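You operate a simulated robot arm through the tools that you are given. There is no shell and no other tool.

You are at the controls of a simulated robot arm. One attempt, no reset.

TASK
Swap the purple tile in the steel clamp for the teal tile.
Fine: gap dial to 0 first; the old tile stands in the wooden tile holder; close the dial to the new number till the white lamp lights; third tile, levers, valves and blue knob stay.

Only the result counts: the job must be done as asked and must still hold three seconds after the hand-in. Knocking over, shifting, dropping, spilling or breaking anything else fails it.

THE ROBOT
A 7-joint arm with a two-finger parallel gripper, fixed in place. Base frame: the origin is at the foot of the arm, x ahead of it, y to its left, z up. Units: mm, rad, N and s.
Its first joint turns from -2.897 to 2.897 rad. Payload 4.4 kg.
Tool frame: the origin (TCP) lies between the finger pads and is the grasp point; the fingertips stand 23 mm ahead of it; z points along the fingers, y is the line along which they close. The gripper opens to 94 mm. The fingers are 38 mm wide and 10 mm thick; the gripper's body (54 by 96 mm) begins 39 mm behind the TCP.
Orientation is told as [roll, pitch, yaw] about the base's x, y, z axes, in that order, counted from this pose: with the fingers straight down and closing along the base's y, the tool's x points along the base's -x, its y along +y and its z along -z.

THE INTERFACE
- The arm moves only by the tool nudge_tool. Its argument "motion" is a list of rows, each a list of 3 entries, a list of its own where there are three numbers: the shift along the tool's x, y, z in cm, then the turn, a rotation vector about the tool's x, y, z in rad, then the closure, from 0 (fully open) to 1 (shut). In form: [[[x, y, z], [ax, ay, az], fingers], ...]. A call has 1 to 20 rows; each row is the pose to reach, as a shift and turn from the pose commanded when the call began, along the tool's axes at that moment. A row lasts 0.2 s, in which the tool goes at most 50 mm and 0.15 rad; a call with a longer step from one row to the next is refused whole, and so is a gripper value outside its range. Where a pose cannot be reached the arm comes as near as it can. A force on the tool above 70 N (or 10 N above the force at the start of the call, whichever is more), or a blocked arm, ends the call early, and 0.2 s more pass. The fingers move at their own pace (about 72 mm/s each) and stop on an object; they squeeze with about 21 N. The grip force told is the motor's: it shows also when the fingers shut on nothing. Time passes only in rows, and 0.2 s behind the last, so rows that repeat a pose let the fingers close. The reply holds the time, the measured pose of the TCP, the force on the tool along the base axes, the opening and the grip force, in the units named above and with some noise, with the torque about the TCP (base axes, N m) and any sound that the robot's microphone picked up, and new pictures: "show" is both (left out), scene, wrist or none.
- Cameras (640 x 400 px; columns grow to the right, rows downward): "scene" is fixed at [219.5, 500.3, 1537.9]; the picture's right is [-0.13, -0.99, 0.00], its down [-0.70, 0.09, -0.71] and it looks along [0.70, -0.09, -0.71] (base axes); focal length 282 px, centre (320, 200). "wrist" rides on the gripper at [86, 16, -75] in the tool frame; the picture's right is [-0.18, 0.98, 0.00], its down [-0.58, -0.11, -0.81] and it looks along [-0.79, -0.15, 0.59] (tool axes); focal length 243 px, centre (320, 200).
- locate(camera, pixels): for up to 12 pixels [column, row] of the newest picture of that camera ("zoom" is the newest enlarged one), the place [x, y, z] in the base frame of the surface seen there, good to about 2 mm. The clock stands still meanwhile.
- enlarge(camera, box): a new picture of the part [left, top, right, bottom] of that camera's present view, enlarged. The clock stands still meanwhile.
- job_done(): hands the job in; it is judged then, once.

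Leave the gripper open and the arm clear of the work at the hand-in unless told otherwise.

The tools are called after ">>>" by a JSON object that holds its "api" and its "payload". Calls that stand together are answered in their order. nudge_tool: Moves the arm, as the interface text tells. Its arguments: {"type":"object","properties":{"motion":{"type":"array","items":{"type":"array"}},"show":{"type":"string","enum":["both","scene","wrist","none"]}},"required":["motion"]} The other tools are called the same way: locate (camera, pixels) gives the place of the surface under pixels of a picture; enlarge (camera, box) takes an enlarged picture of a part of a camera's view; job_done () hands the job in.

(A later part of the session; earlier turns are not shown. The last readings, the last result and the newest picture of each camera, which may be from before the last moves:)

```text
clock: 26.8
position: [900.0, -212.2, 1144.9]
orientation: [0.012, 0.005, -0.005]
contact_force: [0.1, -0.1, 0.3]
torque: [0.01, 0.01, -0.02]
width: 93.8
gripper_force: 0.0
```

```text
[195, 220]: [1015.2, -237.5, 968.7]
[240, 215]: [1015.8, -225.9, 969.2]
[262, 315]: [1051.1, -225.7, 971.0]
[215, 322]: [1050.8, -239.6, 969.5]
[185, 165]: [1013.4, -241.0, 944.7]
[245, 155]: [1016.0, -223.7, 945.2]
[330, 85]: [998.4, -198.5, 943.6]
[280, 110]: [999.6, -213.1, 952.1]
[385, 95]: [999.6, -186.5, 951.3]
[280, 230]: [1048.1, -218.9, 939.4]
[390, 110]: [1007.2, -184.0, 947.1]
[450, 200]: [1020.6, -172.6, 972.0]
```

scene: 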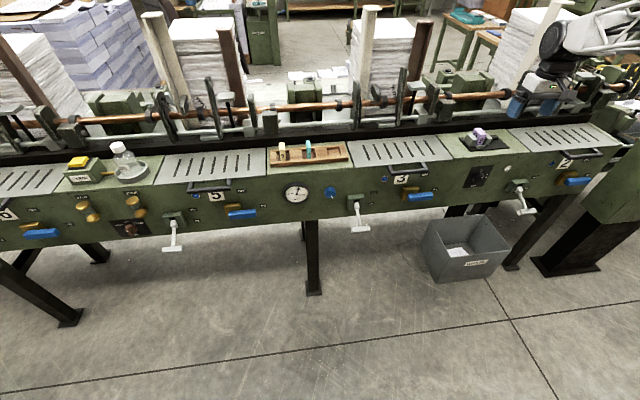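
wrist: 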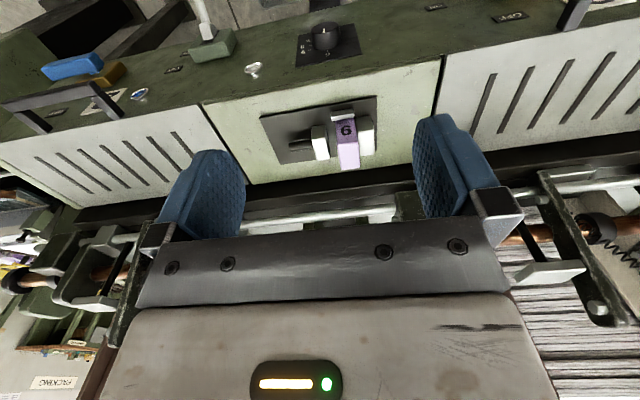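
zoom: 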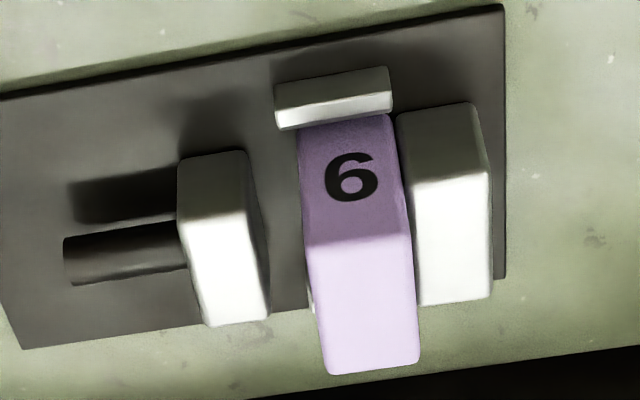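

Tile: x 1012–1055, y -209…-185, top z 992. The jaw tops are at z 972 and the base plate at about z 940. I'll go to a pre-grasp pose directly above it at z≈1060 and see whether the arm reaches it.

>>> {"api": "nudge_tool", "payload": {"motion": [[[-3, 0.4, 1], [0, 0, 0], 0], [[-6, 0.8, 2], [0, 0, 0], 0], [[-9, 1.2, 4], [0, 0, 0], 0], [[-12, 1.5, 6], [0, 0, 0], 0], [[-13.3, 1.5, 8.5], [0, 0, 0], 0], [[-13.3, 1.5, 8.5], [0, 0, 0], 0], [[-13.3, 1.5, 8.5], [0, 0, 0], 0]]}}

>>> {"api": "enlarge", "payload": {"camera": "scene", "box": [430, 70, 560, 180]}}

```text
clock: 28.4
position: [1032.1, -194.8, 1058.3]
orientation: [0.013, 0.003, -0.005]
contact_force: [1.1, -0.4, 0.6]
torque: [0.03, 0.0, -0.02]
width: 94.1
gripper_force: 0.1
```

scene: 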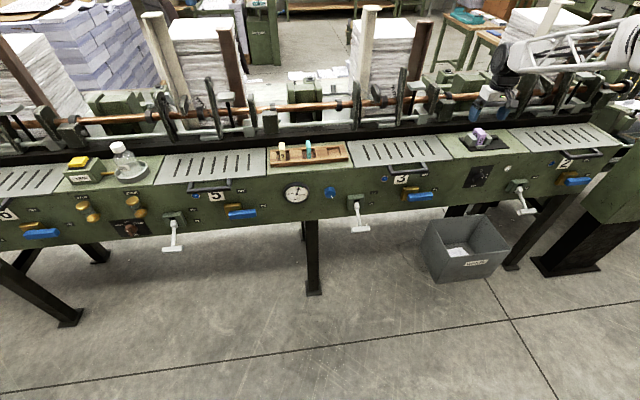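
wrist: 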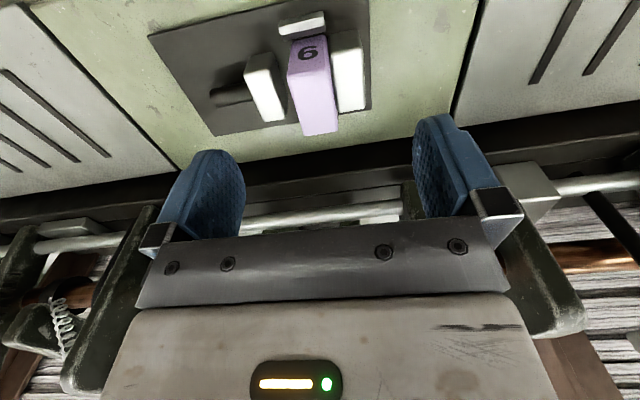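

```text
3.64 times, centred on (495, 125) of scene
```

zoom: 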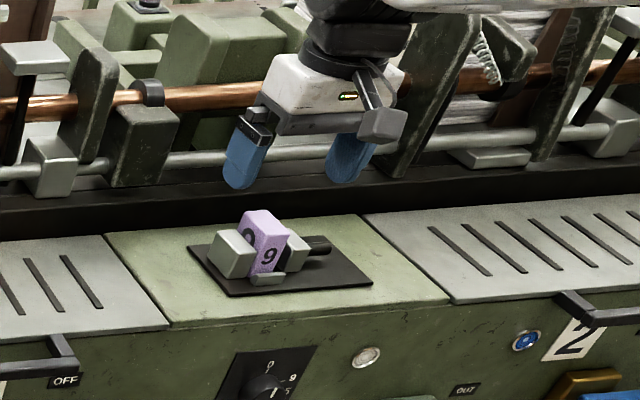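

It reaches. The fingers straddle the tile. I'll correct the small roll and y offset and descend so the tips stop about 4 mm above the jaw tops.

>>> {"api": "nudge_tool", "payload": {"motion": [[[-0.1, -0.23, 0], [0.013, 0.003, 0], 0.2], [[-0.1, -0.23, 2], [0.013, 0.003, 0], 0.3], [[-0.1, -0.23, 4], [0.013, 0.003, 0], 0.3], [[-0.1, -0.23, 5.3], [0.013, 0.003, 0], 0.3], [[-0.1, -0.23, 5.8], [0.013, 0.003, 0], 0.3], [[-0.1, -0.23, 5.8], [0.013, 0.003, 0], 0.3]]}}

>>> {"api": "enlarge", "payload": {"camera": "scene", "box": [440, 90, 540, 170]}}

```text
clock: 29.8
position: [1034.6, -198.1, 1000.9]
orientation: [-0.001, 0.007, -0.005]
contact_force: [-1.1, -0.8, 0.3]
torque: [0.0, 0.01, 0.01]
width: 65.7
gripper_force: 0.1
```

scene: 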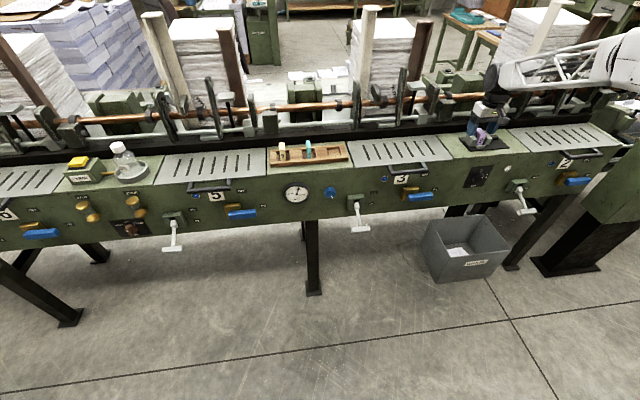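
wrist: 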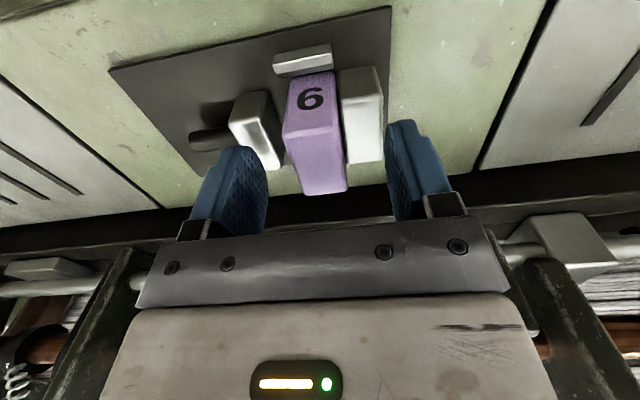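

```text
5.00 times, centred on (490, 130) of scene
```

zoom: 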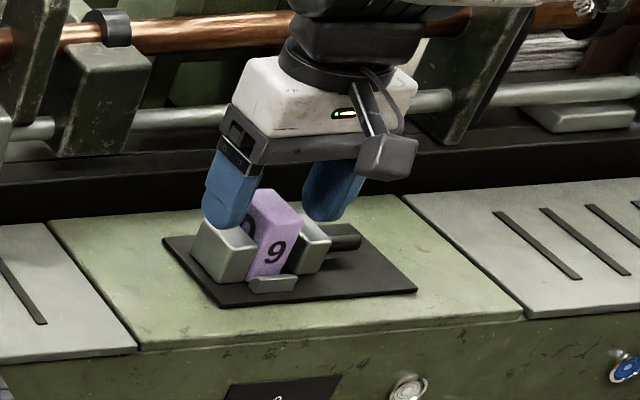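

Well positioned. Lower another 1.5 mm and close on the tile.

>>> {"api": "nudge_tool", "payload": {"motion": [[[0, 0.05, 0.15], [0, 0, 0], 0.4], [[0, 0.05, 0.15], [0, 0, 0], 0.6], [[0, 0.05, 0.15], [0, 0, 0], 1], [[0, 0.05, 0.15], [0, 0, 0], 1], [[0, 0.05, 0.15], [0, 0, 0], 1]], "show": "wrist"}}

>>> {"api": "enlarge", "payload": {"camera": "scene", "box": [440, 90, 540, 170]}}

```text
clock: 31.0
position: [1033.0, -197.6, 1001.2]
orientation: [0.001, 0.007, -0.005]
contact_force: [-0.9, -10.6, 1.2]
torque: [-0.3, -0.02, 0.19]
width: 25.1
gripper_force: 21.2
```

wrist: 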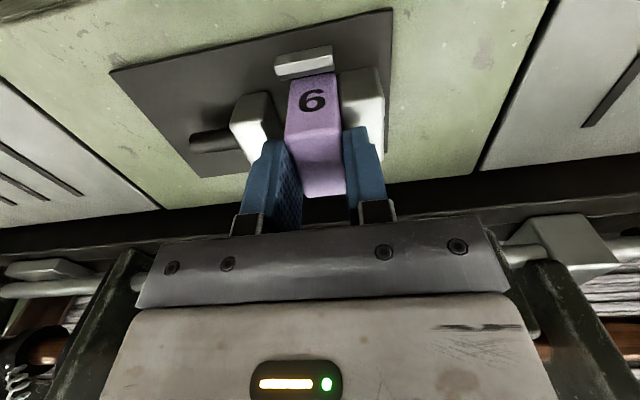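

```text
5.00 times, centred on (490, 130) of scene
```

zoom: 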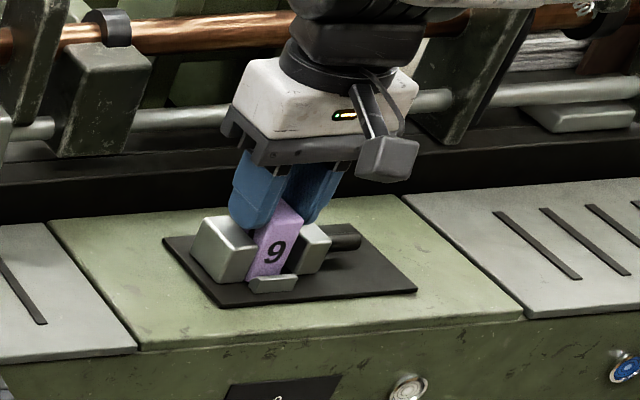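

Gripped at 25 mm. Lift straight up with a 1 mm ease away from the fixed jaw.

>>> {"api": "nudge_tool", "payload": {"motion": [[[0, -0.1, 0], [0, 0, 0], 1], [[0, -0.1, -1], [0, 0, 0], 1], [[0, -0.1, -3], [0, 0, 0], 1], [[0, -0.1, -6], [0, 0, 0], 1], [[0, -0.1, -10], [0, 0, 0], 1], [[0, -0.1, -13], [0, 0, 0], 1], [[0, -0.1, -13], [0, 0, 0], 1]]}}

>>> {"api": "enlarge", "payload": {"camera": "scene", "box": [440, 90, 540, 170]}}

```text
clock: 32.6
position: [1030.7, -198.7, 1129.2]
orientation: [0.001, 0.006, -0.006]
contact_force: [-0.1, -0.1, 0.0]
torque: [0.01, 0.0, -0.02]
width: 25.2
gripper_force: 21.3
```

scene: 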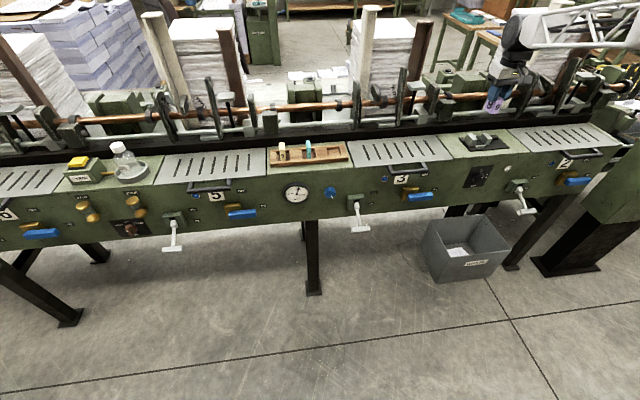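
wrist: 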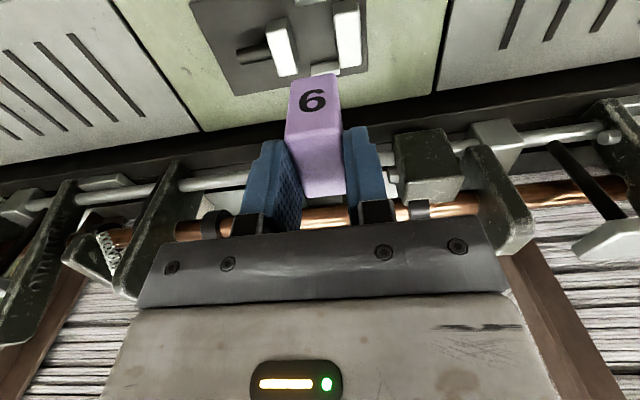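

```text
5.00 times, centred on (490, 130) of scene
```

zoom: 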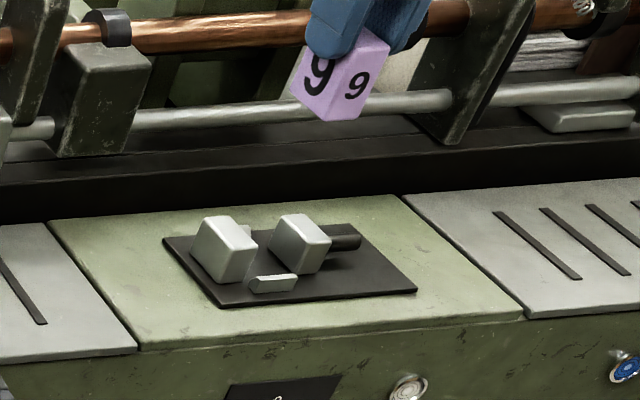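

The purple tile is lifted cleanly. Now I measure the holder in an enlarged scene view.

>>> {"api": "enlarge", "payload": {"camera": "scene", "box": [262, 125, 358, 185]}}

```text
6.67 times, centred on (310, 155) of scene
```

zoom: 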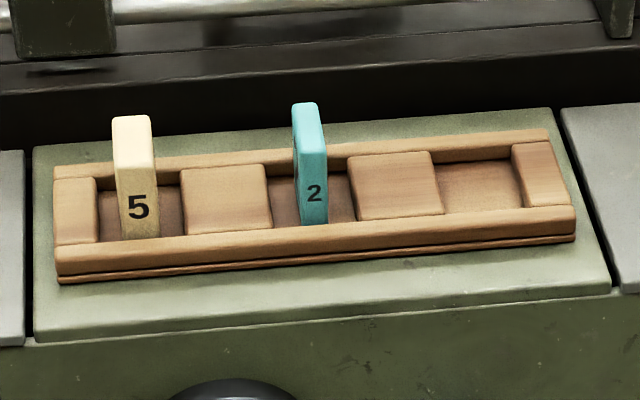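

>>> {"api": "locate", "payload": {"camera": "zoom", "pixels": [[441, 185], [445, 205], [515, 160], [525, 205], [480, 188], [360, 165], [430, 155], [445, 212], [400, 185], [440, 150], [490, 228], [545, 175]]}}

>>> {"api": "locate", "payload": {"camera": "zoom", "pixels": [[299, 112], [318, 110], [306, 150], [326, 155], [305, 220], [327, 220], [340, 200], [285, 200], [355, 215], [272, 215], [112, 122], [152, 122]]}}

```text
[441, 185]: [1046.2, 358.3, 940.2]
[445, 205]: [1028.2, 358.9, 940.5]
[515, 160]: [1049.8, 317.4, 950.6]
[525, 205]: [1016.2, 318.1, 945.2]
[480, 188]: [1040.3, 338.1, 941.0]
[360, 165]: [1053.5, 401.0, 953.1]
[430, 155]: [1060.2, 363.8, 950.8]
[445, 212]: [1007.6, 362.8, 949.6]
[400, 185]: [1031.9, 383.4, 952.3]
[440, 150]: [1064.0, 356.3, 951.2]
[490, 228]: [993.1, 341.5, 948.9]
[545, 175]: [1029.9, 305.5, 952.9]
```

```text
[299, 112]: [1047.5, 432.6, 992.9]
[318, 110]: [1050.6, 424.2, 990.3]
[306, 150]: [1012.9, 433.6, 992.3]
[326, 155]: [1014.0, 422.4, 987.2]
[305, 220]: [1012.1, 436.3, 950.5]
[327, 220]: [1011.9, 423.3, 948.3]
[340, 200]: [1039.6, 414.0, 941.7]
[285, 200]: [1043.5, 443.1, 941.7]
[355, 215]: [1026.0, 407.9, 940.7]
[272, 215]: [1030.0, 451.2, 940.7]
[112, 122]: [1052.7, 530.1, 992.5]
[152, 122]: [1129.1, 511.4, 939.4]
```

The empty third pocket spans y≈318–360 and x≈1009–1058, with its floor at z≈940.5, the same as the clamp base. Its centre is at (1033, 339). I'll retreat a little, traverse high to y≈339, and look with the wrist camera.

>>> {"api": "nudge_tool", "payload": {"motion": [[[3, 0, -0.5], [0, 0, 0], 1], [[6, 1.5, -1], [0, 0, 0], 1], [[9, 4.5, -1.5], [0, 0, 0], 1], [[11, 8.5, -2], [0, 0, 0], 1], [[11, 13, -2], [0, 0, 0], 1], [[11, 17.5, -2], [0, 0, 0], 1], [[11, 22, -2], [0, 0, 0], 1], [[11, 26.5, -2], [0, 0, 0], 1], [[11, 31, -2], [0, 0, 0], 1], [[11, 35.5, -2], [0, 0, 0], 1], [[11, 40, -2], [0, 0, 0], 1], [[11, 44.5, -2], [0, 0, 0], 1], [[11, 49, -2], [0, 0, 0], 1], [[11, 52.5, -2], [0, 0, 0], 1], [[11, 53.8, -2], [0, 0, 0], 1], [[11, 53.8, -2], [0, 0, 0], 1]]}}

>>> {"api": "enlarge", "payload": {"camera": "wrist", "box": [220, 40, 480, 205]}}

```text
clock: 36.0
position: [926.7, 341.7, 1153.6]
orientation: [0.0, 0.007, -0.008]
contact_force: [-0.5, -0.4, -0.2]
torque: [0.0, 0.0, -0.02]
width: 25.4
gripper_force: 21.3
```

scene: 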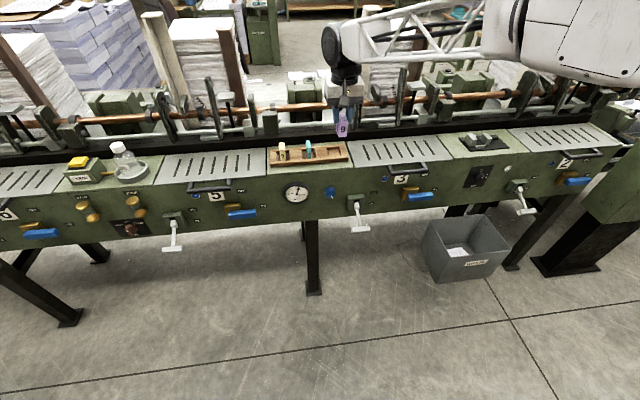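
wrist: 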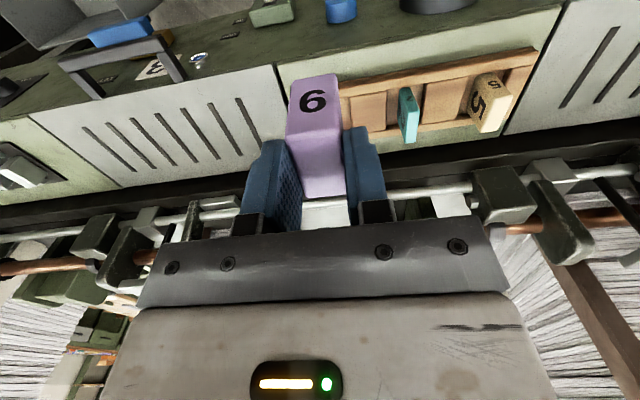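

```text
2.42 times, centred on (350, 122) of wrist
```

zoom: 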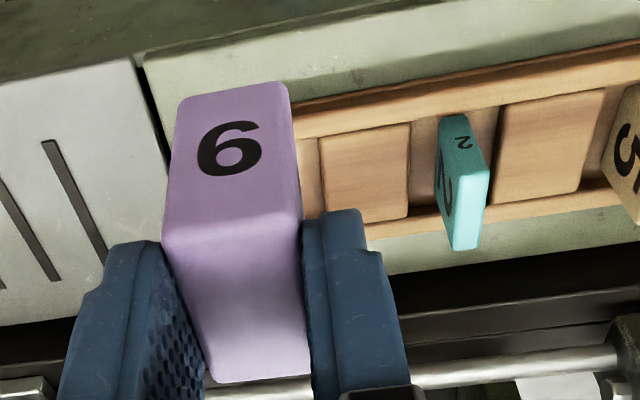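

I'll measure the rail edges and the held tile's corners for alignment.

>>> {"api": "locate", "payload": {"camera": "zoom", "pixels": [[400, 128], [440, 120], [510, 105], [425, 125], [430, 208], [500, 208], [425, 200], [320, 140], [322, 205], [410, 130], [305, 150], [312, 140]]}}

>>> {"api": "locate", "payload": {"camera": "zoom", "pixels": [[182, 105], [285, 90], [170, 235], [295, 215], [215, 375], [305, 370], [440, 125], [468, 118], [455, 185], [487, 175], [455, 245], [480, 240]]}}

>>> {"api": "locate", "payload": {"camera": "scene", "pixels": [[338, 124], [347, 122], [338, 135], [347, 133], [342, 128], [333, 152], [341, 150], [345, 148], [340, 158]]}}

```text
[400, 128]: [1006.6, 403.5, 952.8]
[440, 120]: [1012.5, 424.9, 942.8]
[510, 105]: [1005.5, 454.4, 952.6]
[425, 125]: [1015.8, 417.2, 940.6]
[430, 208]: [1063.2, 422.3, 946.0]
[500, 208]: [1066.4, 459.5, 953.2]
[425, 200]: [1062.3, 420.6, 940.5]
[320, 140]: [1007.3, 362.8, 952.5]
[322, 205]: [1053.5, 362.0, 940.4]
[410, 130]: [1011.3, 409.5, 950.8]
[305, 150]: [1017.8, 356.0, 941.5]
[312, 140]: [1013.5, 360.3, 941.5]
```

```text
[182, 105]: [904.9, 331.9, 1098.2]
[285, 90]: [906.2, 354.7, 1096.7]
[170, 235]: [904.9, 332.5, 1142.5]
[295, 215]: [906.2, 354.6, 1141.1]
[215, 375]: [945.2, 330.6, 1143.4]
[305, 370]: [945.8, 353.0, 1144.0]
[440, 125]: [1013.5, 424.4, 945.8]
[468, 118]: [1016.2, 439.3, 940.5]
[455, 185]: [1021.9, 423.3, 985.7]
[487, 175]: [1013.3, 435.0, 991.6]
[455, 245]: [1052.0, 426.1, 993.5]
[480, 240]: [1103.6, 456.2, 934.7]
```

```text
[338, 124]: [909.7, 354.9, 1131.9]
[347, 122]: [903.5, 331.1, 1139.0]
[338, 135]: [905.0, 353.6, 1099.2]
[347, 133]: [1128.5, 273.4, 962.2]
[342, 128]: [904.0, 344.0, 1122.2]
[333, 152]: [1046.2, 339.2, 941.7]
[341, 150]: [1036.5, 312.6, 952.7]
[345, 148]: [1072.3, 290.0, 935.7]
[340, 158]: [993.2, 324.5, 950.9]
```

Held tile centre is about (926.5, 343). The pocket centre is about (1035, 339.5). I'll move above the pocket at z≈1040, so the tile bottom sits about 40 mm above the floor.

>>> {"api": "nudge_tool", "payload": {"motion": [[[-3, -0.3, 2], [0, 0, 0], 1], [[-6, -0.3, 4], [0, 0, 0], 1], [[-9, -0.3, 6], [0, 0, 0], 1], [[-10.8, -0.3, 8.5], [0, 0, 0], 1], [[-10.8, -0.3, 11], [0, 0, 0], 1], [[-10.8, -0.3, 11], [0, 0, 0], 1], [[-10.8, -0.3, 11], [0, 0, 0], 1]]}}

>>> {"api": "enlarge", "payload": {"camera": "scene", "box": [272, 95, 368, 170]}}

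>>> {"api": "enlarge", "payload": {"camera": "wrist", "box": [220, 0, 480, 205]}}

```text
clock: 37.6
position: [1034.6, 336.4, 1042.1]
orientation: [-0.001, 0.009, -0.006]
contact_force: [0.2, -0.1, -0.8]
torque: [-0.02, -0.03, 0.02]
width: 25.1
gripper_force: 20.7
```

scene: 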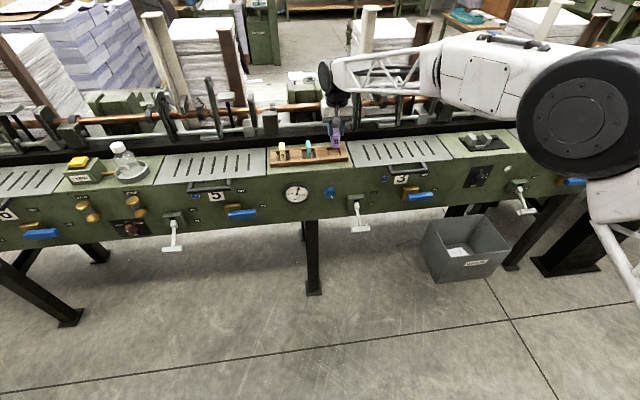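
wrist: 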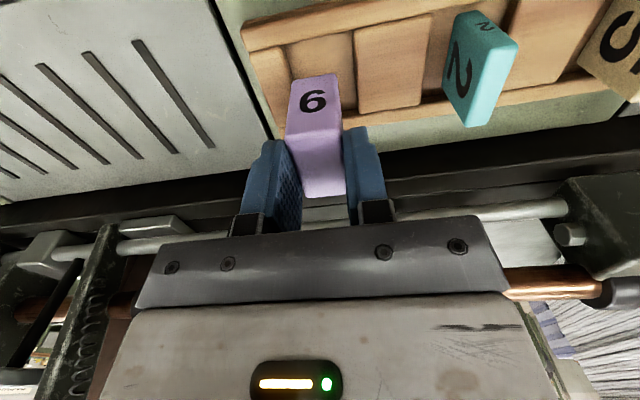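

```text
5.33 times, centred on (320, 132) of scene
```

zoom: 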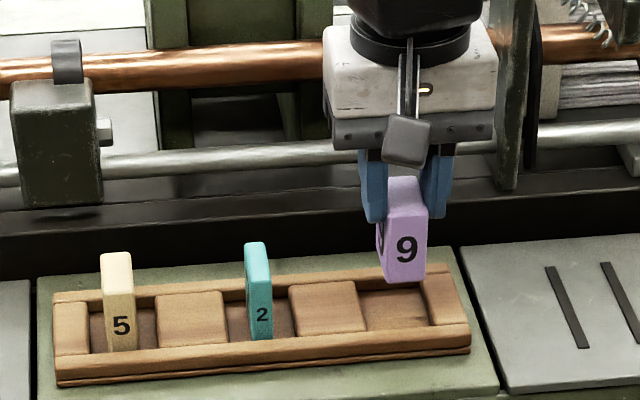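

```text
1.95 times, centred on (350, 102) of wrist
```

zoom: 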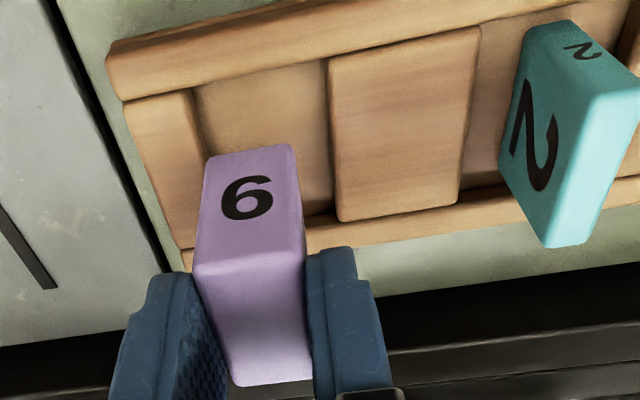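

>>> {"api": "locate", "payload": {"camera": "zoom", "pixels": [[265, 65], [265, 82], [193, 120], [205, 120], [325, 140], [335, 150], [320, 220], [320, 235], [207, 165], [293, 155], [195, 260], [300, 255]]}}

```text
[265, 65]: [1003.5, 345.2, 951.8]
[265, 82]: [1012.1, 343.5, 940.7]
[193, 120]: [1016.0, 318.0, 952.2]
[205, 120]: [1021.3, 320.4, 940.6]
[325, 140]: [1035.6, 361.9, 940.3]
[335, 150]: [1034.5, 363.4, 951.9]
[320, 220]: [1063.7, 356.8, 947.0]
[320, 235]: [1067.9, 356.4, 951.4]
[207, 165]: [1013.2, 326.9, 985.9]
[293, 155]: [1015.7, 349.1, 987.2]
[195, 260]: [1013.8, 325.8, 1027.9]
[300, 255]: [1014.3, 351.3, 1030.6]
```

The pocket is y 319.5–361.5, x 1009–1063. The tile is well inside it, so I'll shift +2 mm in y and lower gently to about 2 mm above the floor.

>>> {"api": "nudge_tool", "payload": {"motion": [[[0, 0.2, 1], [0, 0, 0], 1], [[0, 0.2, 2.2], [0, 0, 0], 1], [[0, 0.2, 3.2], [0, 0, 0], 1], [[0, 0.2, 3.7], [0, 0, 0], 1], [[0, 0.2, 3.8], [0, 0, 0], 1], [[0, 0.2, 3.8], [0, 0, 0], 1]]}}

>>> {"api": "enlarge", "payload": {"camera": "scene", "box": [302, 115, 362, 165]}}

```text
clock: 39.0
position: [1035.1, 339.1, 1002.8]
orientation: [-0.001, 0.007, -0.005]
contact_force: [-0.1, 0.4, -0.2]
torque: [0.0, 0.0, 0.03]
width: 25.2
gripper_force: 20.6
```

scene: 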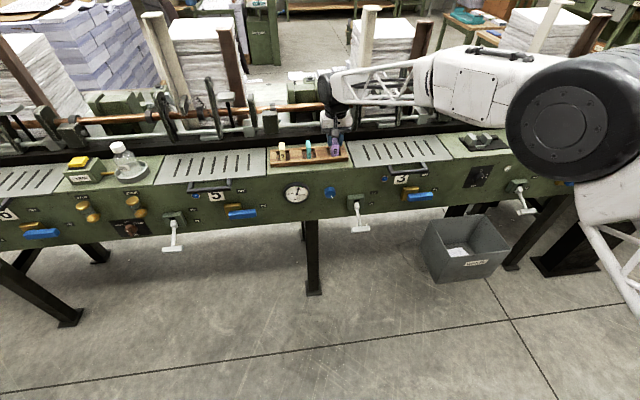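
wrist: 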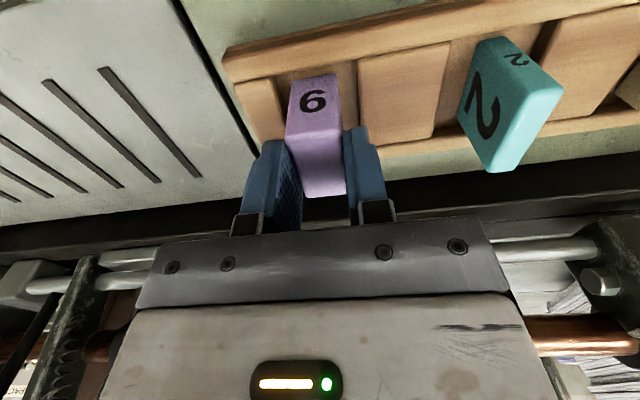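

```text
8.00 times, centred on (332, 140) of scene
```

zoom: 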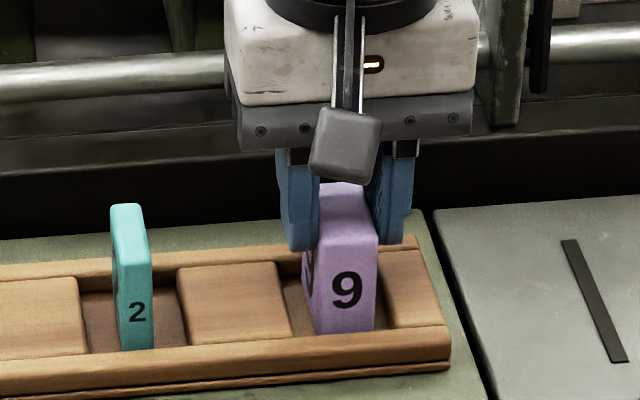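

The tile is in the pocket, a couple of mm above the floor. I'll lower in small steps until the force shows contact.

>>> {"api": "nudge_tool", "payload": {"motion": [[[0, 0, 0.1], [0, 0, 0], 1], [[0, 0, 0.15], [0, 0, 0], 1], [[0, 0, 0.15], [0, 0, 0], 1]], "show": "none"}}

```text
clock: 39.8
position: [1034.9, 338.1, 1001.9]
orientation: [0.001, 0.007, -0.005]
contact_force: [0.2, 0.1, -1.0]
torque: [-0.02, -0.03, 0.01]
width: 25.2
gripper_force: 20.9
```

>>> {"api": "nudge_tool", "payload": {"motion": [[[0, 0, 0.05], [0, 0, 0], 1], [[0, 0, 0.1], [0, 0, 0], 1], [[0, 0, 0.1], [0, 0, 0], 1]], "show": "none"}}

```text
clock: 40.6
position: [1033.9, 338.4, 1001.9]
orientation: [0.0, 0.006, -0.007]
contact_force: [-0.7, 0.1, 2.9]
torque: [0.0, -0.02, 0.01]
width: 25.2
gripper_force: 21.0
```

>>> {"api": "nudge_tool", "payload": {"motion": [[[0, 0, 0.05], [0, 0, 0], 1], [[0, 0, 0.05], [0, 0, 0], 1]], "show": "none"}}

```text
clock: 41.2
position: [1034.6, 337.3, 1000.9]
orientation: [0.001, 0.004, -0.006]
contact_force: [0.0, 2.4, 12.7]
torque: [0.12, 0.03, 0.0]
width: 25.2
gripper_force: 20.9
```

Firm contact at 12.7 N, so the tile stands on the floor. Release gently, then lift straight up.

>>> {"api": "nudge_tool", "payload": {"motion": [[[0, 0, 0], [0, 0, 0], 0.7], [[0, 0, 0], [0, 0, 0], 0.5], [[0, 0, 0], [0, 0, 0], 0.4], [[0, 0, -0.5], [0, 0, 0], 0.4], [[0, 0, -2], [0, 0, 0], 0.4], [[0, 0, -5], [0, 0, 0], 0.4], [[0, 0, -9], [0, 0, 0], 0.3], [[0, 0, -9], [0, 0, 0], 0.3]]}}

>>> {"api": "enlarge", "payload": {"camera": "scene", "box": [262, 115, 358, 175]}}

>>> {"api": "enlarge", "payload": {"camera": "wrist", "box": [220, 0, 560, 205]}}

```text
clock: 43.0
position: [1035.1, 338.6, 1087.1]
orientation: [0.0, 0.007, -0.004]
contact_force: [-1.2, -0.7, 0.6]
torque: [0.01, 0.01, 0.03]
width: 65.8
gripper_force: 0.1
```

scene: 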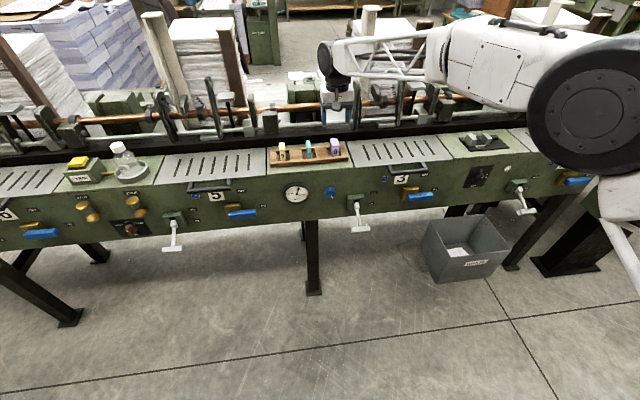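
wrist: 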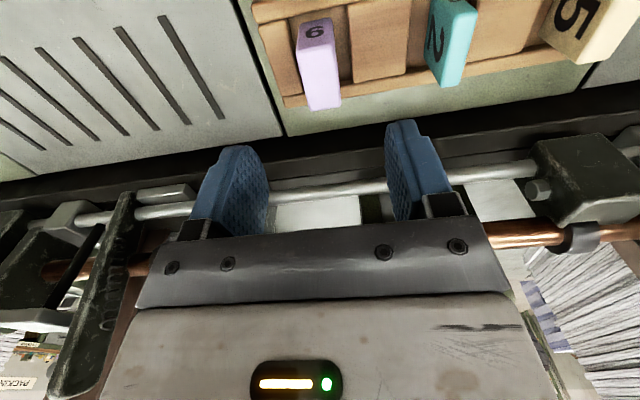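

```text
6.67 times, centred on (310, 145) of scene
```

zoom: 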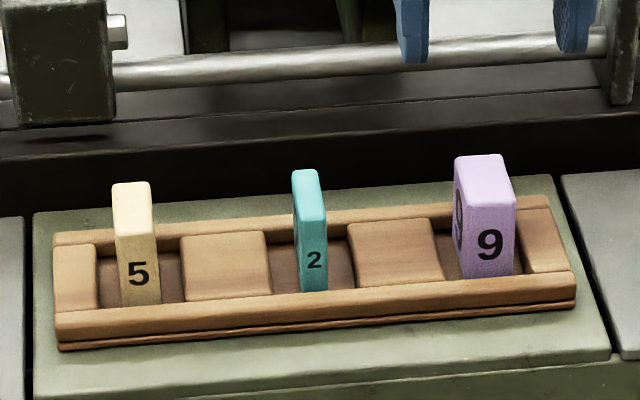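

```text
1.88 times, centred on (390, 102) of wrist
```

zoom: 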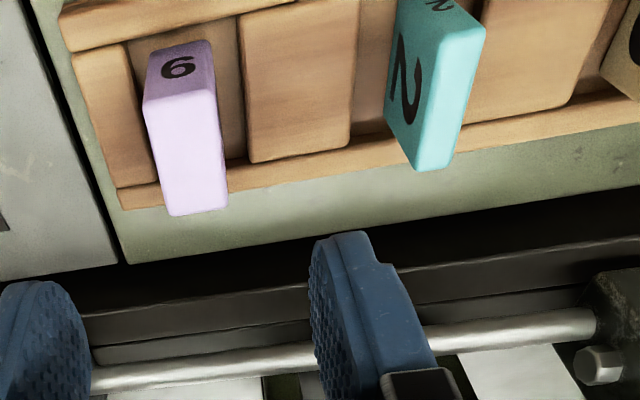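

The purple tile stands in the holder. Next I measure the teal tile's top.

>>> {"api": "locate", "payload": {"camera": "zoom", "pixels": [[418, 165], [445, 158], [448, 30], [480, 32], [450, 90], [432, 140], [395, 100], [405, 40], [160, 205], [220, 205], [150, 95], [210, 90]]}}

>>> {"api": "locate", "payload": {"camera": "scene", "pixels": [[306, 142], [308, 143], [310, 141], [309, 147], [308, 152]]}}

```text
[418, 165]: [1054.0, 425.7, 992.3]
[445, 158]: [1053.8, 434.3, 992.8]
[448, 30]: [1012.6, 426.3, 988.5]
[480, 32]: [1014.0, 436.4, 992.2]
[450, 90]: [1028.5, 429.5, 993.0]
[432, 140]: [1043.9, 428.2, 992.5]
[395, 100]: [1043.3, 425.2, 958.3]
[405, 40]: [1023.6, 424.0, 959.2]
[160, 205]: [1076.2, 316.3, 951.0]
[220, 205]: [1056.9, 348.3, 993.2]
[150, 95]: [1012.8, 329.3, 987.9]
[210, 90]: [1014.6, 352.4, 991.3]
```

```text
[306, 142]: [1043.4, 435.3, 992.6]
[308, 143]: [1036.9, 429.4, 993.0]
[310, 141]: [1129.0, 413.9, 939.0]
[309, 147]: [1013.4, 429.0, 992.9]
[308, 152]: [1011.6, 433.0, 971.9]
```

Teal: y 424.5–436.5, x 1012–1055, top z 993. Moving above it and down to z≈1035.

>>> {"api": "nudge_tool", "payload": {"motion": [[[0.1, 3, 0], [0, 0, 0], 0.4], [[0.15, 6, 0], [0, 0, 0], 0.4], [[0.15, 9.15, 0], [0, 0, 0], 0.4], [[0.15, 9.15, 2], [0, 0, 0], 0.4], [[0.15, 9.15, 5], [0, 0, 0], 0.4], [[0.15, 9.15, 5], [0, 0, 0], 0.4], [[0.15, 9.15, 5], [0, 0, 0], 0.4]]}}

>>> {"api": "enlarge", "payload": {"camera": "scene", "box": [262, 105, 358, 165]}}

```text
clock: 44.6
position: [1035.3, 429.9, 1039.9]
orientation: [0.001, 0.007, -0.007]
contact_force: [-0.2, 0.3, -0.6]
torque: [0.01, 0.0, 0.02]
width: 56.7
gripper_force: 0.1
```

scene: 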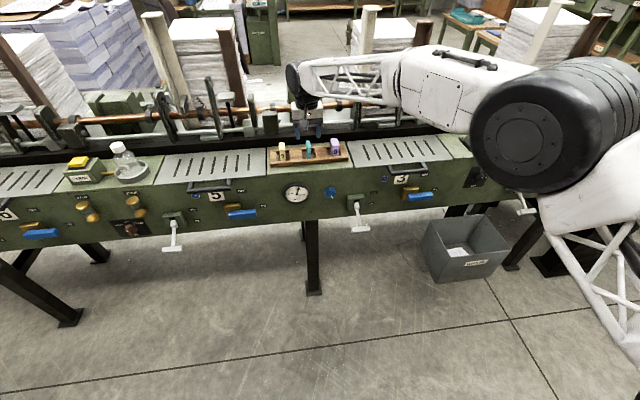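
wrist: 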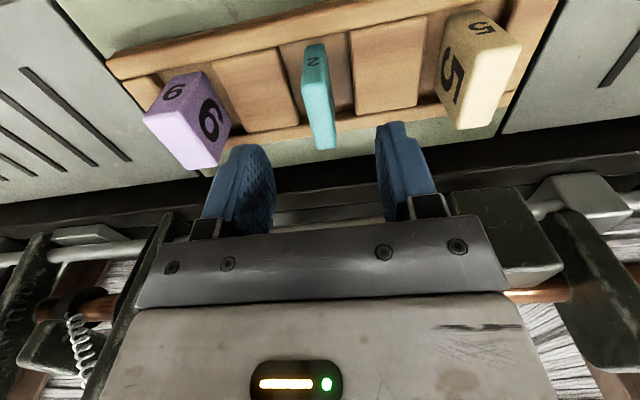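

```text
6.67 times, centred on (310, 135) of scene
```

zoom: 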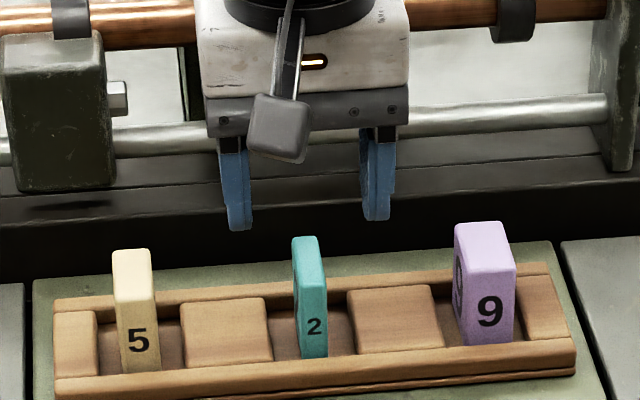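

Centred over the teal tile. Descend to z≈1001 and close.

>>> {"api": "nudge_tool", "payload": {"motion": [[[0.1, 0.03, 1.5], [0, 0, 0], 0.4], [[0.1, 0.03, 3], [0, 0, 0], 0.4], [[0.1, 0.03, 3.7], [0, 0, 0], 0.4], [[0.1, 0.03, 3.9], [0, 0, 0], 0.4], [[0.1, 0.03, 3.9], [0, 0, 0], 0.4]], "show": "wrist"}}

>>> {"api": "nudge_tool", "payload": {"motion": [[[0, 0, 0], [0, 0, 0], 0.6], [[0, 0, 0], [0, 0, 0], 0.75], [[0, 0, 0], [0, 0, 0], 1], [[0, 0, 0], [0, 0, 0], 1]]}}

>>> {"api": "enlarge", "payload": {"camera": "scene", "box": [262, 105, 358, 165]}}

```text
clock: 45.8
position: [1033.5, 428.9, 1001.2]
orientation: [0.001, 0.007, -0.005]
contact_force: [0.4, -0.2, -0.4]
torque: [0.0, 0.04, 0.01]
width: 56.4
gripper_force: 0.0
```

wrist: 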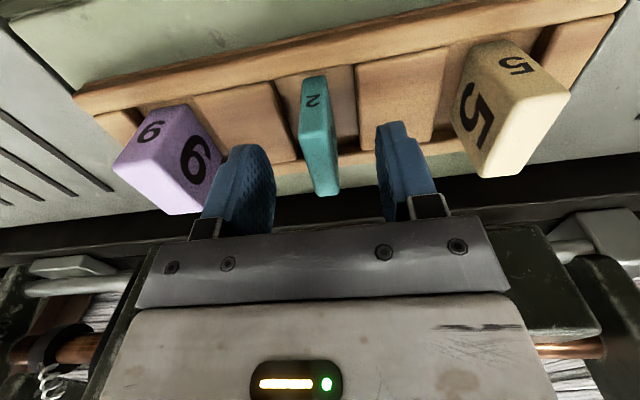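

```text
clock: 46.8
position: [1032.4, 430.4, 1001.9]
orientation: [-0.001, 0.007, -0.004]
contact_force: [-0.6, 0.5, -1.0]
torque: [0.02, -0.01, -0.04]
width: 12.8
gripper_force: 21.3
```

scene: 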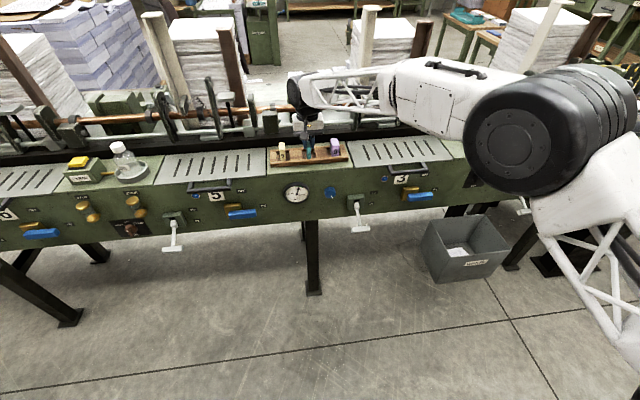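
wrist: 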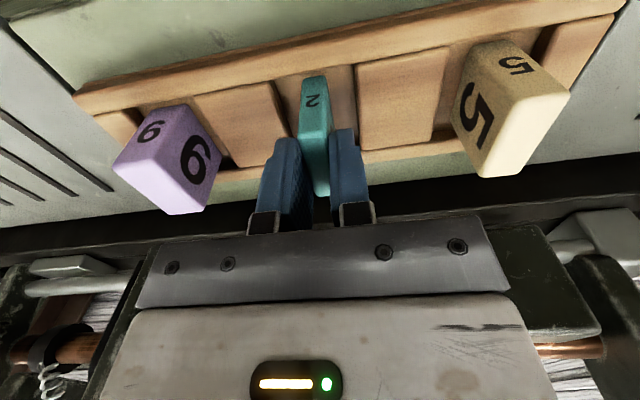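

```text
6.67 times, centred on (310, 135) of scene
```

zoom: 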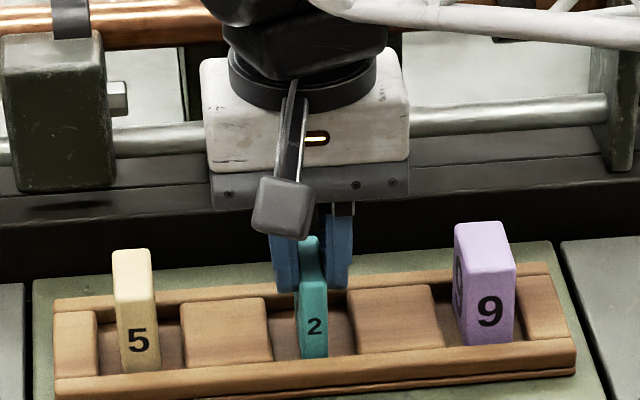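

Teal is gripped at 12.8 mm width. Lift straight up, then retreat to x≈925.

>>> {"api": "nudge_tool", "payload": {"motion": [[[0, 0, -1], [0, 0, 0], 1], [[0, 0, -3], [0, 0, 0], 1], [[0, 0, -6], [0, 0, 0], 1], [[0, 0, -10], [0, 0, 0], 1], [[0, 0, -13], [0, 0, 0], 1], [[3, 0, -14], [0, 0, 0], 1], [[7, -1, -15], [0, 0, 0], 1], [[11, -2, -15], [0, 0, 0], 1], [[11, -2, -15], [0, 0, 0], 1]]}}

>>> {"api": "enlarge", "payload": {"camera": "scene", "box": [262, 95, 358, 165]}}

```text
clock: 48.8
position: [922.5, 408.3, 1153.6]
orientation: [0.001, 0.007, -0.004]
contact_force: [0.9, -0.4, -0.1]
torque: [-0.02, 0.0, 0.0]
width: 12.9
gripper_force: 21.1
```

scene: 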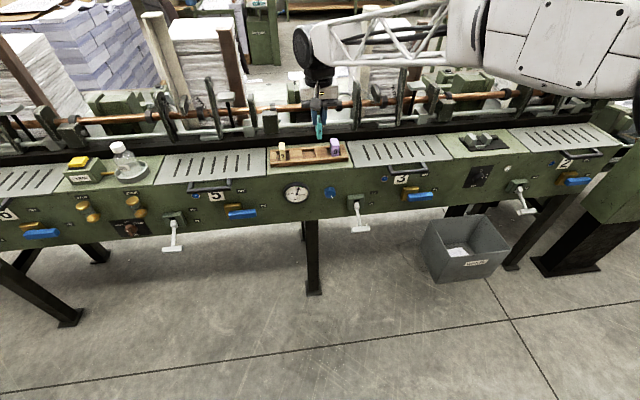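
wrist: 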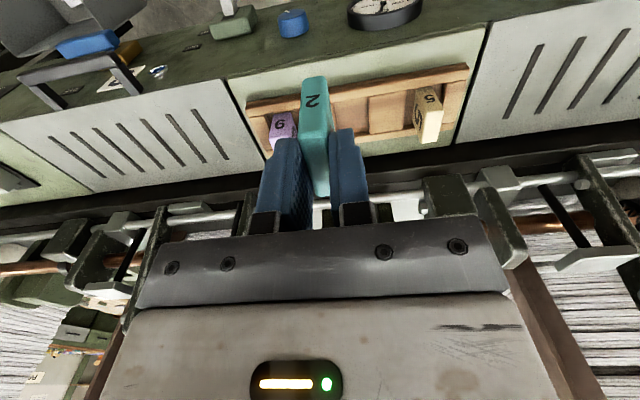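

```text
5.71 times, centred on (310, 130) of scene
```

zoom: 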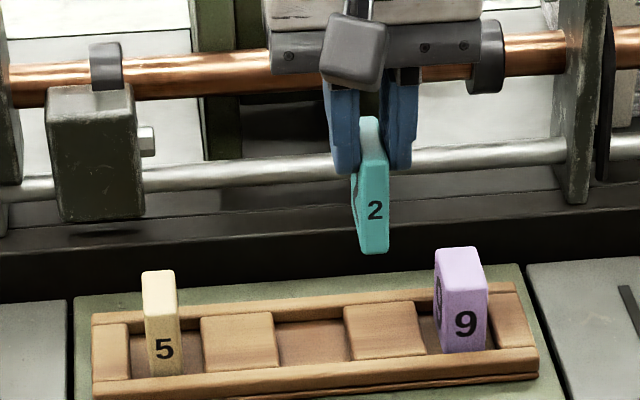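

Clean lift; the other tiles are undisturbed. Traversing back to the clamp, y≈-193.

>>> {"api": "nudge_tool", "payload": {"motion": [[[0, -3, 0], [0, 0, 0], 1], [[0, -7.3, 0], [0, 0, 0], 1], [[0, -11.6, 0], [0, 0, 0], 1], [[0, -15.9, 0], [0, 0, 0], 1], [[0, -20.2, 0], [0, 0, 0], 1], [[0, -24.5, 0], [0, 0, 0], 1], [[0, -28.8, 0], [0, 0, 0], 1], [[0, -33.1, 0], [0, 0, 0], 1], [[0, -37.4, 0], [0, 0, 0], 1], [[0, -41.7, 0], [0, 0, 0], 1], [[0, -46, 0], [0, 0, 0], 1], [[0, -50.3, 0], [0, 0, 0], 1], [[0, -54.6, 0], [0, 0, 0], 1], [[0, -58, 0], [0, 0, 0], 1], [[0, -60.1, 0], [0, 0, 0], 1], [[0, -60.1, 0], [0, 0, 0], 1], [[0, -60.1, 0], [0, 0, 0], 1]]}}

>>> {"api": "enlarge", "payload": {"camera": "wrist", "box": [230, 60, 410, 205]}}

```text
clock: 52.4
position: [919.5, -192.5, 1153.6]
orientation: [0.0, 0.009, -0.005]
contact_force: [0.3, 0.2, -0.9]
torque: [0.01, 0.0, 0.0]
width: 13.3
gripper_force: 20.9
```

scene: 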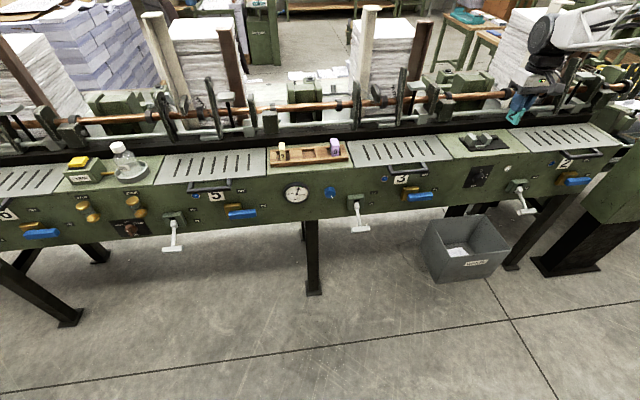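
wrist: 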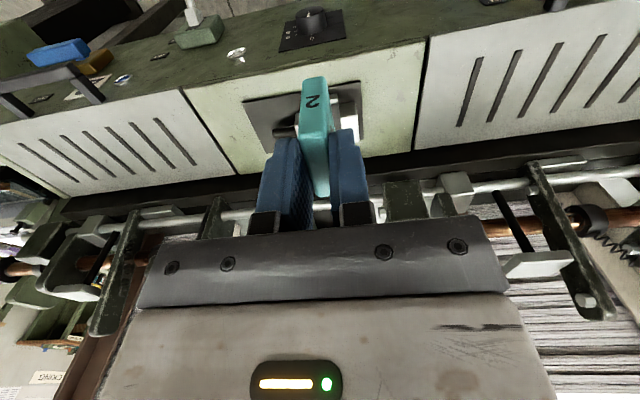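

```text
2.76 times, centred on (320, 132) of wrist
```

zoom: 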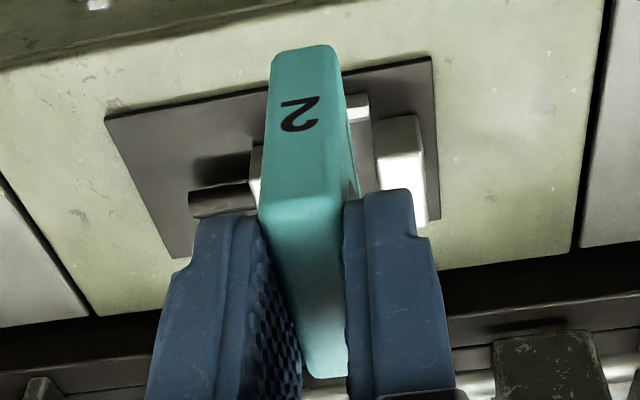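

Now forward and down to z≈1050 above the clamp.

>>> {"api": "nudge_tool", "payload": {"motion": [[[-3, 0, 2], [0, 0, 0], 1], [[-6, 0, 4], [0, 0, 0], 1], [[-9, 0, 6], [0, 0, 0], 1], [[-11.3, 0, 8], [0, 0, 0], 1], [[-11.3, 0, 10.3], [0, 0, 0], 1], [[-11.3, 0, 10.3], [0, 0, 0], 1], [[-11.3, 0, 10.3], [0, 0, 0], 1]]}}

>>> {"api": "enlarge", "payload": {"camera": "wrist", "box": [230, 20, 410, 205]}}

```text
clock: 54.0
position: [1031.8, -192.2, 1048.9]
orientation: [-0.001, 0.007, -0.004]
contact_force: [0.1, -0.7, -0.3]
torque: [-0.02, 0.0, 0.01]
width: 13.0
gripper_force: 20.8
```

scene: 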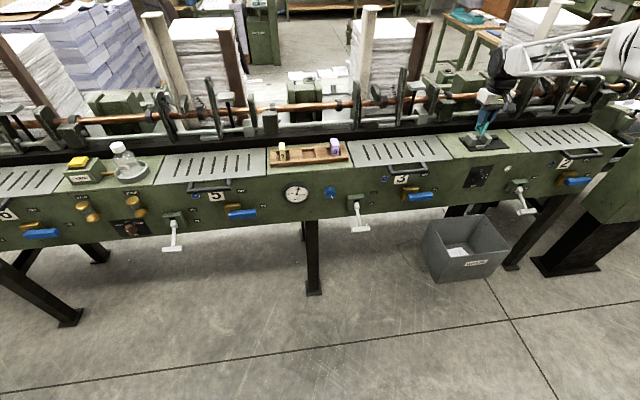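
wrist: 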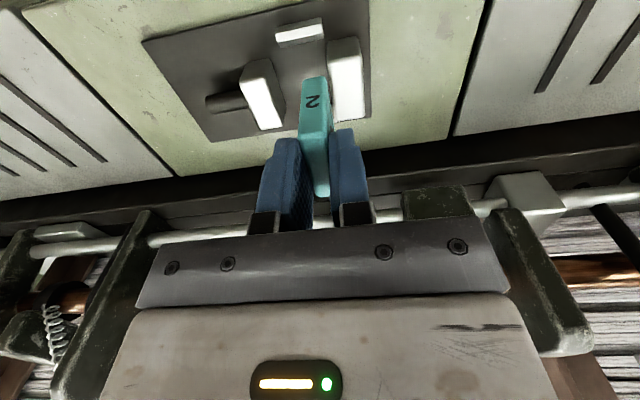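

```text
2.16 times, centred on (320, 112) of wrist
```

zoom: 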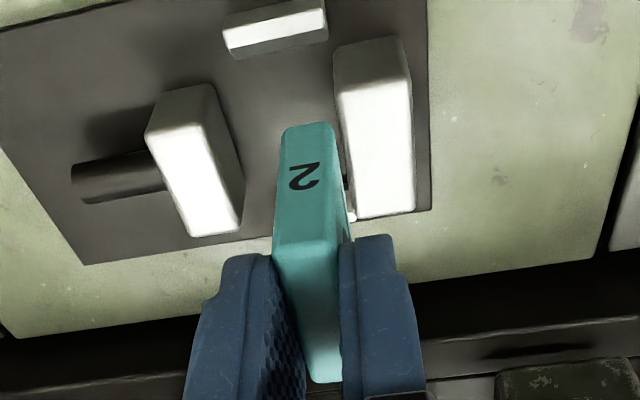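

>>> {"api": "locate", "payload": {"camera": "zoom", "pixels": [[283, 145], [332, 140], [278, 230], [338, 225], [345, 100], [400, 95], [360, 205], [405, 200], [235, 160], [190, 225], [275, 45], [325, 35]]}}

```text
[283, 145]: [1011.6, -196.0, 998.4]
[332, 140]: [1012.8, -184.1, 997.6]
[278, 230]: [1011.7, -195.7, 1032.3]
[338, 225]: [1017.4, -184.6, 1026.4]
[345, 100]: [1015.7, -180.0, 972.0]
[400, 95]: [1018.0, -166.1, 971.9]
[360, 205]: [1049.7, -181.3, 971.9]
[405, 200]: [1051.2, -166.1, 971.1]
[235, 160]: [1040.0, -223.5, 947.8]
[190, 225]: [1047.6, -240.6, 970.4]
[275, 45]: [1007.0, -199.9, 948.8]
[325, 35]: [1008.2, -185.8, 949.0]
```

Teal is about 1–2 mm from the fixed jaw face. I'll shift -1.6 mm in y for clearance and lower to just above the base plate.

>>> {"api": "nudge_tool", "payload": {"motion": [[[-0.05, -0.17, 0.5], [0, 0, 0], 1], [[-0.05, -0.17, 1.5], [0, 0, 0], 1], [[-0.05, -0.17, 2.5], [0, 0, 0], 1], [[-0.05, -0.17, 3.5], [0, 0, 0], 1], [[-0.05, -0.17, 4.2], [0, 0, 0], 1], [[-0.05, -0.17, 4.5], [0, 0, 0], 1], [[-0.05, -0.17, 4.5], [0, 0, 0], 1]]}}

>>> {"api": "enlarge", "payload": {"camera": "scene", "box": [450, 105, 530, 165]}}

>>> {"api": "enlarge", "payload": {"camera": "wrist", "box": [230, 20, 410, 205]}}

```text
clock: 55.6
position: [1031.9, -192.9, 1003.0]
orientation: [0.0, 0.008, -0.005]
contact_force: [-0.3, 0.5, -0.2]
torque: [-0.02, -0.01, 0.0]
width: 13.1
gripper_force: 21.3
```

scene: 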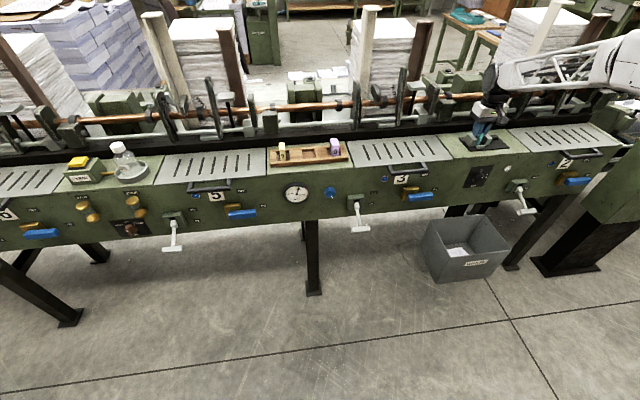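
wrist: 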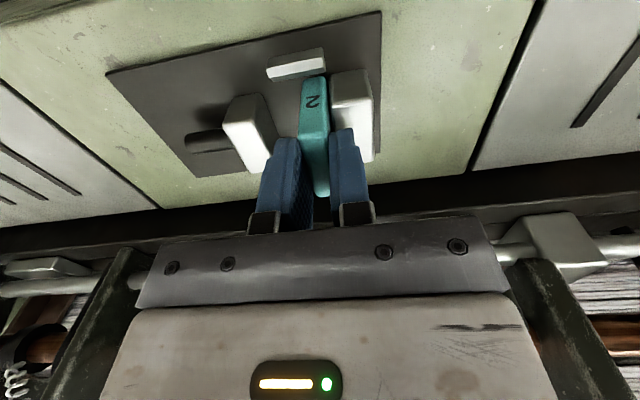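

```text
6.67 times, centred on (490, 135) of scene
```

zoom: 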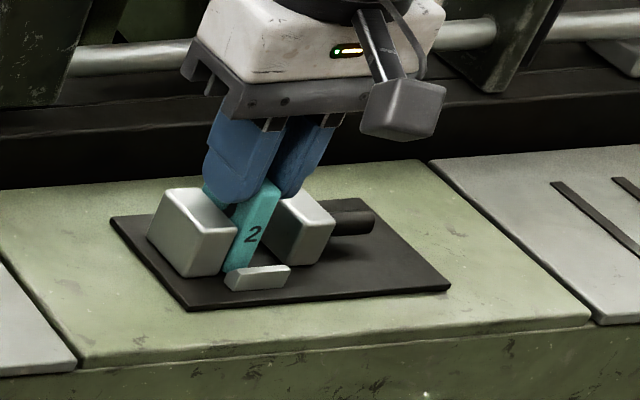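

```text
2.16 times, centred on (320, 112) of wrist
```

zoom: 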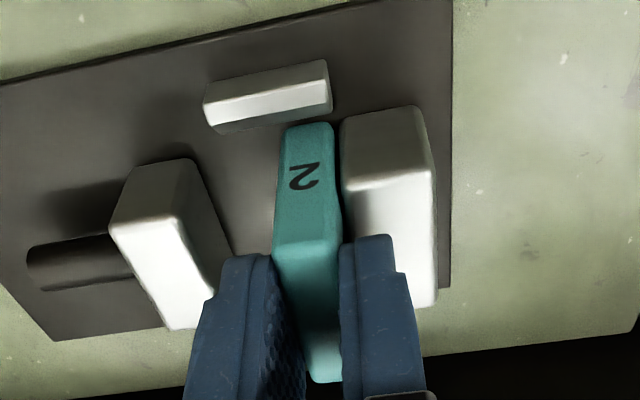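

Nicely between the jaws, close to the fixed one. Now lower in small steps until contact.

>>> {"api": "nudge_tool", "payload": {"motion": [[[0, 0, 0.1], [0, 0, 0], 1], [[0, 0, 0.15], [0, 0, 0], 1], [[0, 0, 0.15], [0, 0, 0], 1]], "show": "none"}}

>>> {"api": "nudge_tool", "payload": {"motion": [[[0, 0, 0.05], [0, 0, 0], 1], [[0, 0, 0.1], [0, 0, 0], 1], [[0, 0, 0.1], [0, 0, 0], 1]], "show": "none"}}

```text
clock: 56.4
position: [1032.1, -191.8, 1000.5]
orientation: [0.0, 0.007, -0.004]
contact_force: [0.2, 0.2, -0.5]
torque: [0.01, 0.01, 0.03]
width: 13.1
gripper_force: 21.3
```

```text
clock: 57.2
position: [1032.3, -191.6, 1000.8]
orientation: [0.001, 0.008, -0.005]
contact_force: [0.4, -1.3, -0.4]
torque: [-0.07, -0.01, 0.04]
width: 13.0
gripper_force: 20.9
```

>>> {"api": "nudge_tool", "payload": {"motion": [[[0, -0.03, 0.05], [0, 0, 0], 1], [[0, -0.05, 0.05], [0, 0, 0], 1]], "show": "none"}}

>>> {"api": "nudge_tool", "payload": {"motion": [[[0, 0, 0.05], [0, 0, 0], 1], [[0, 0, 0.05], [0, 0, 0], 1]], "show": "none"}}

```text
clock: 57.8
position: [1032.1, -193.2, 1000.9]
orientation: [-0.001, 0.007, -0.004]
contact_force: [-0.3, 0.4, 0.7]
torque: [0.02, -0.02, 0.01]
width: 13.0
gripper_force: 20.9
```

```text
clock: 58.4
position: [1031.7, -192.8, 1000.7]
orientation: [0.0, 0.006, -0.004]
contact_force: [-0.5, 0.3, 0.2]
torque: [0.01, 0.02, 0.05]
width: 13.0
gripper_force: 20.9
```

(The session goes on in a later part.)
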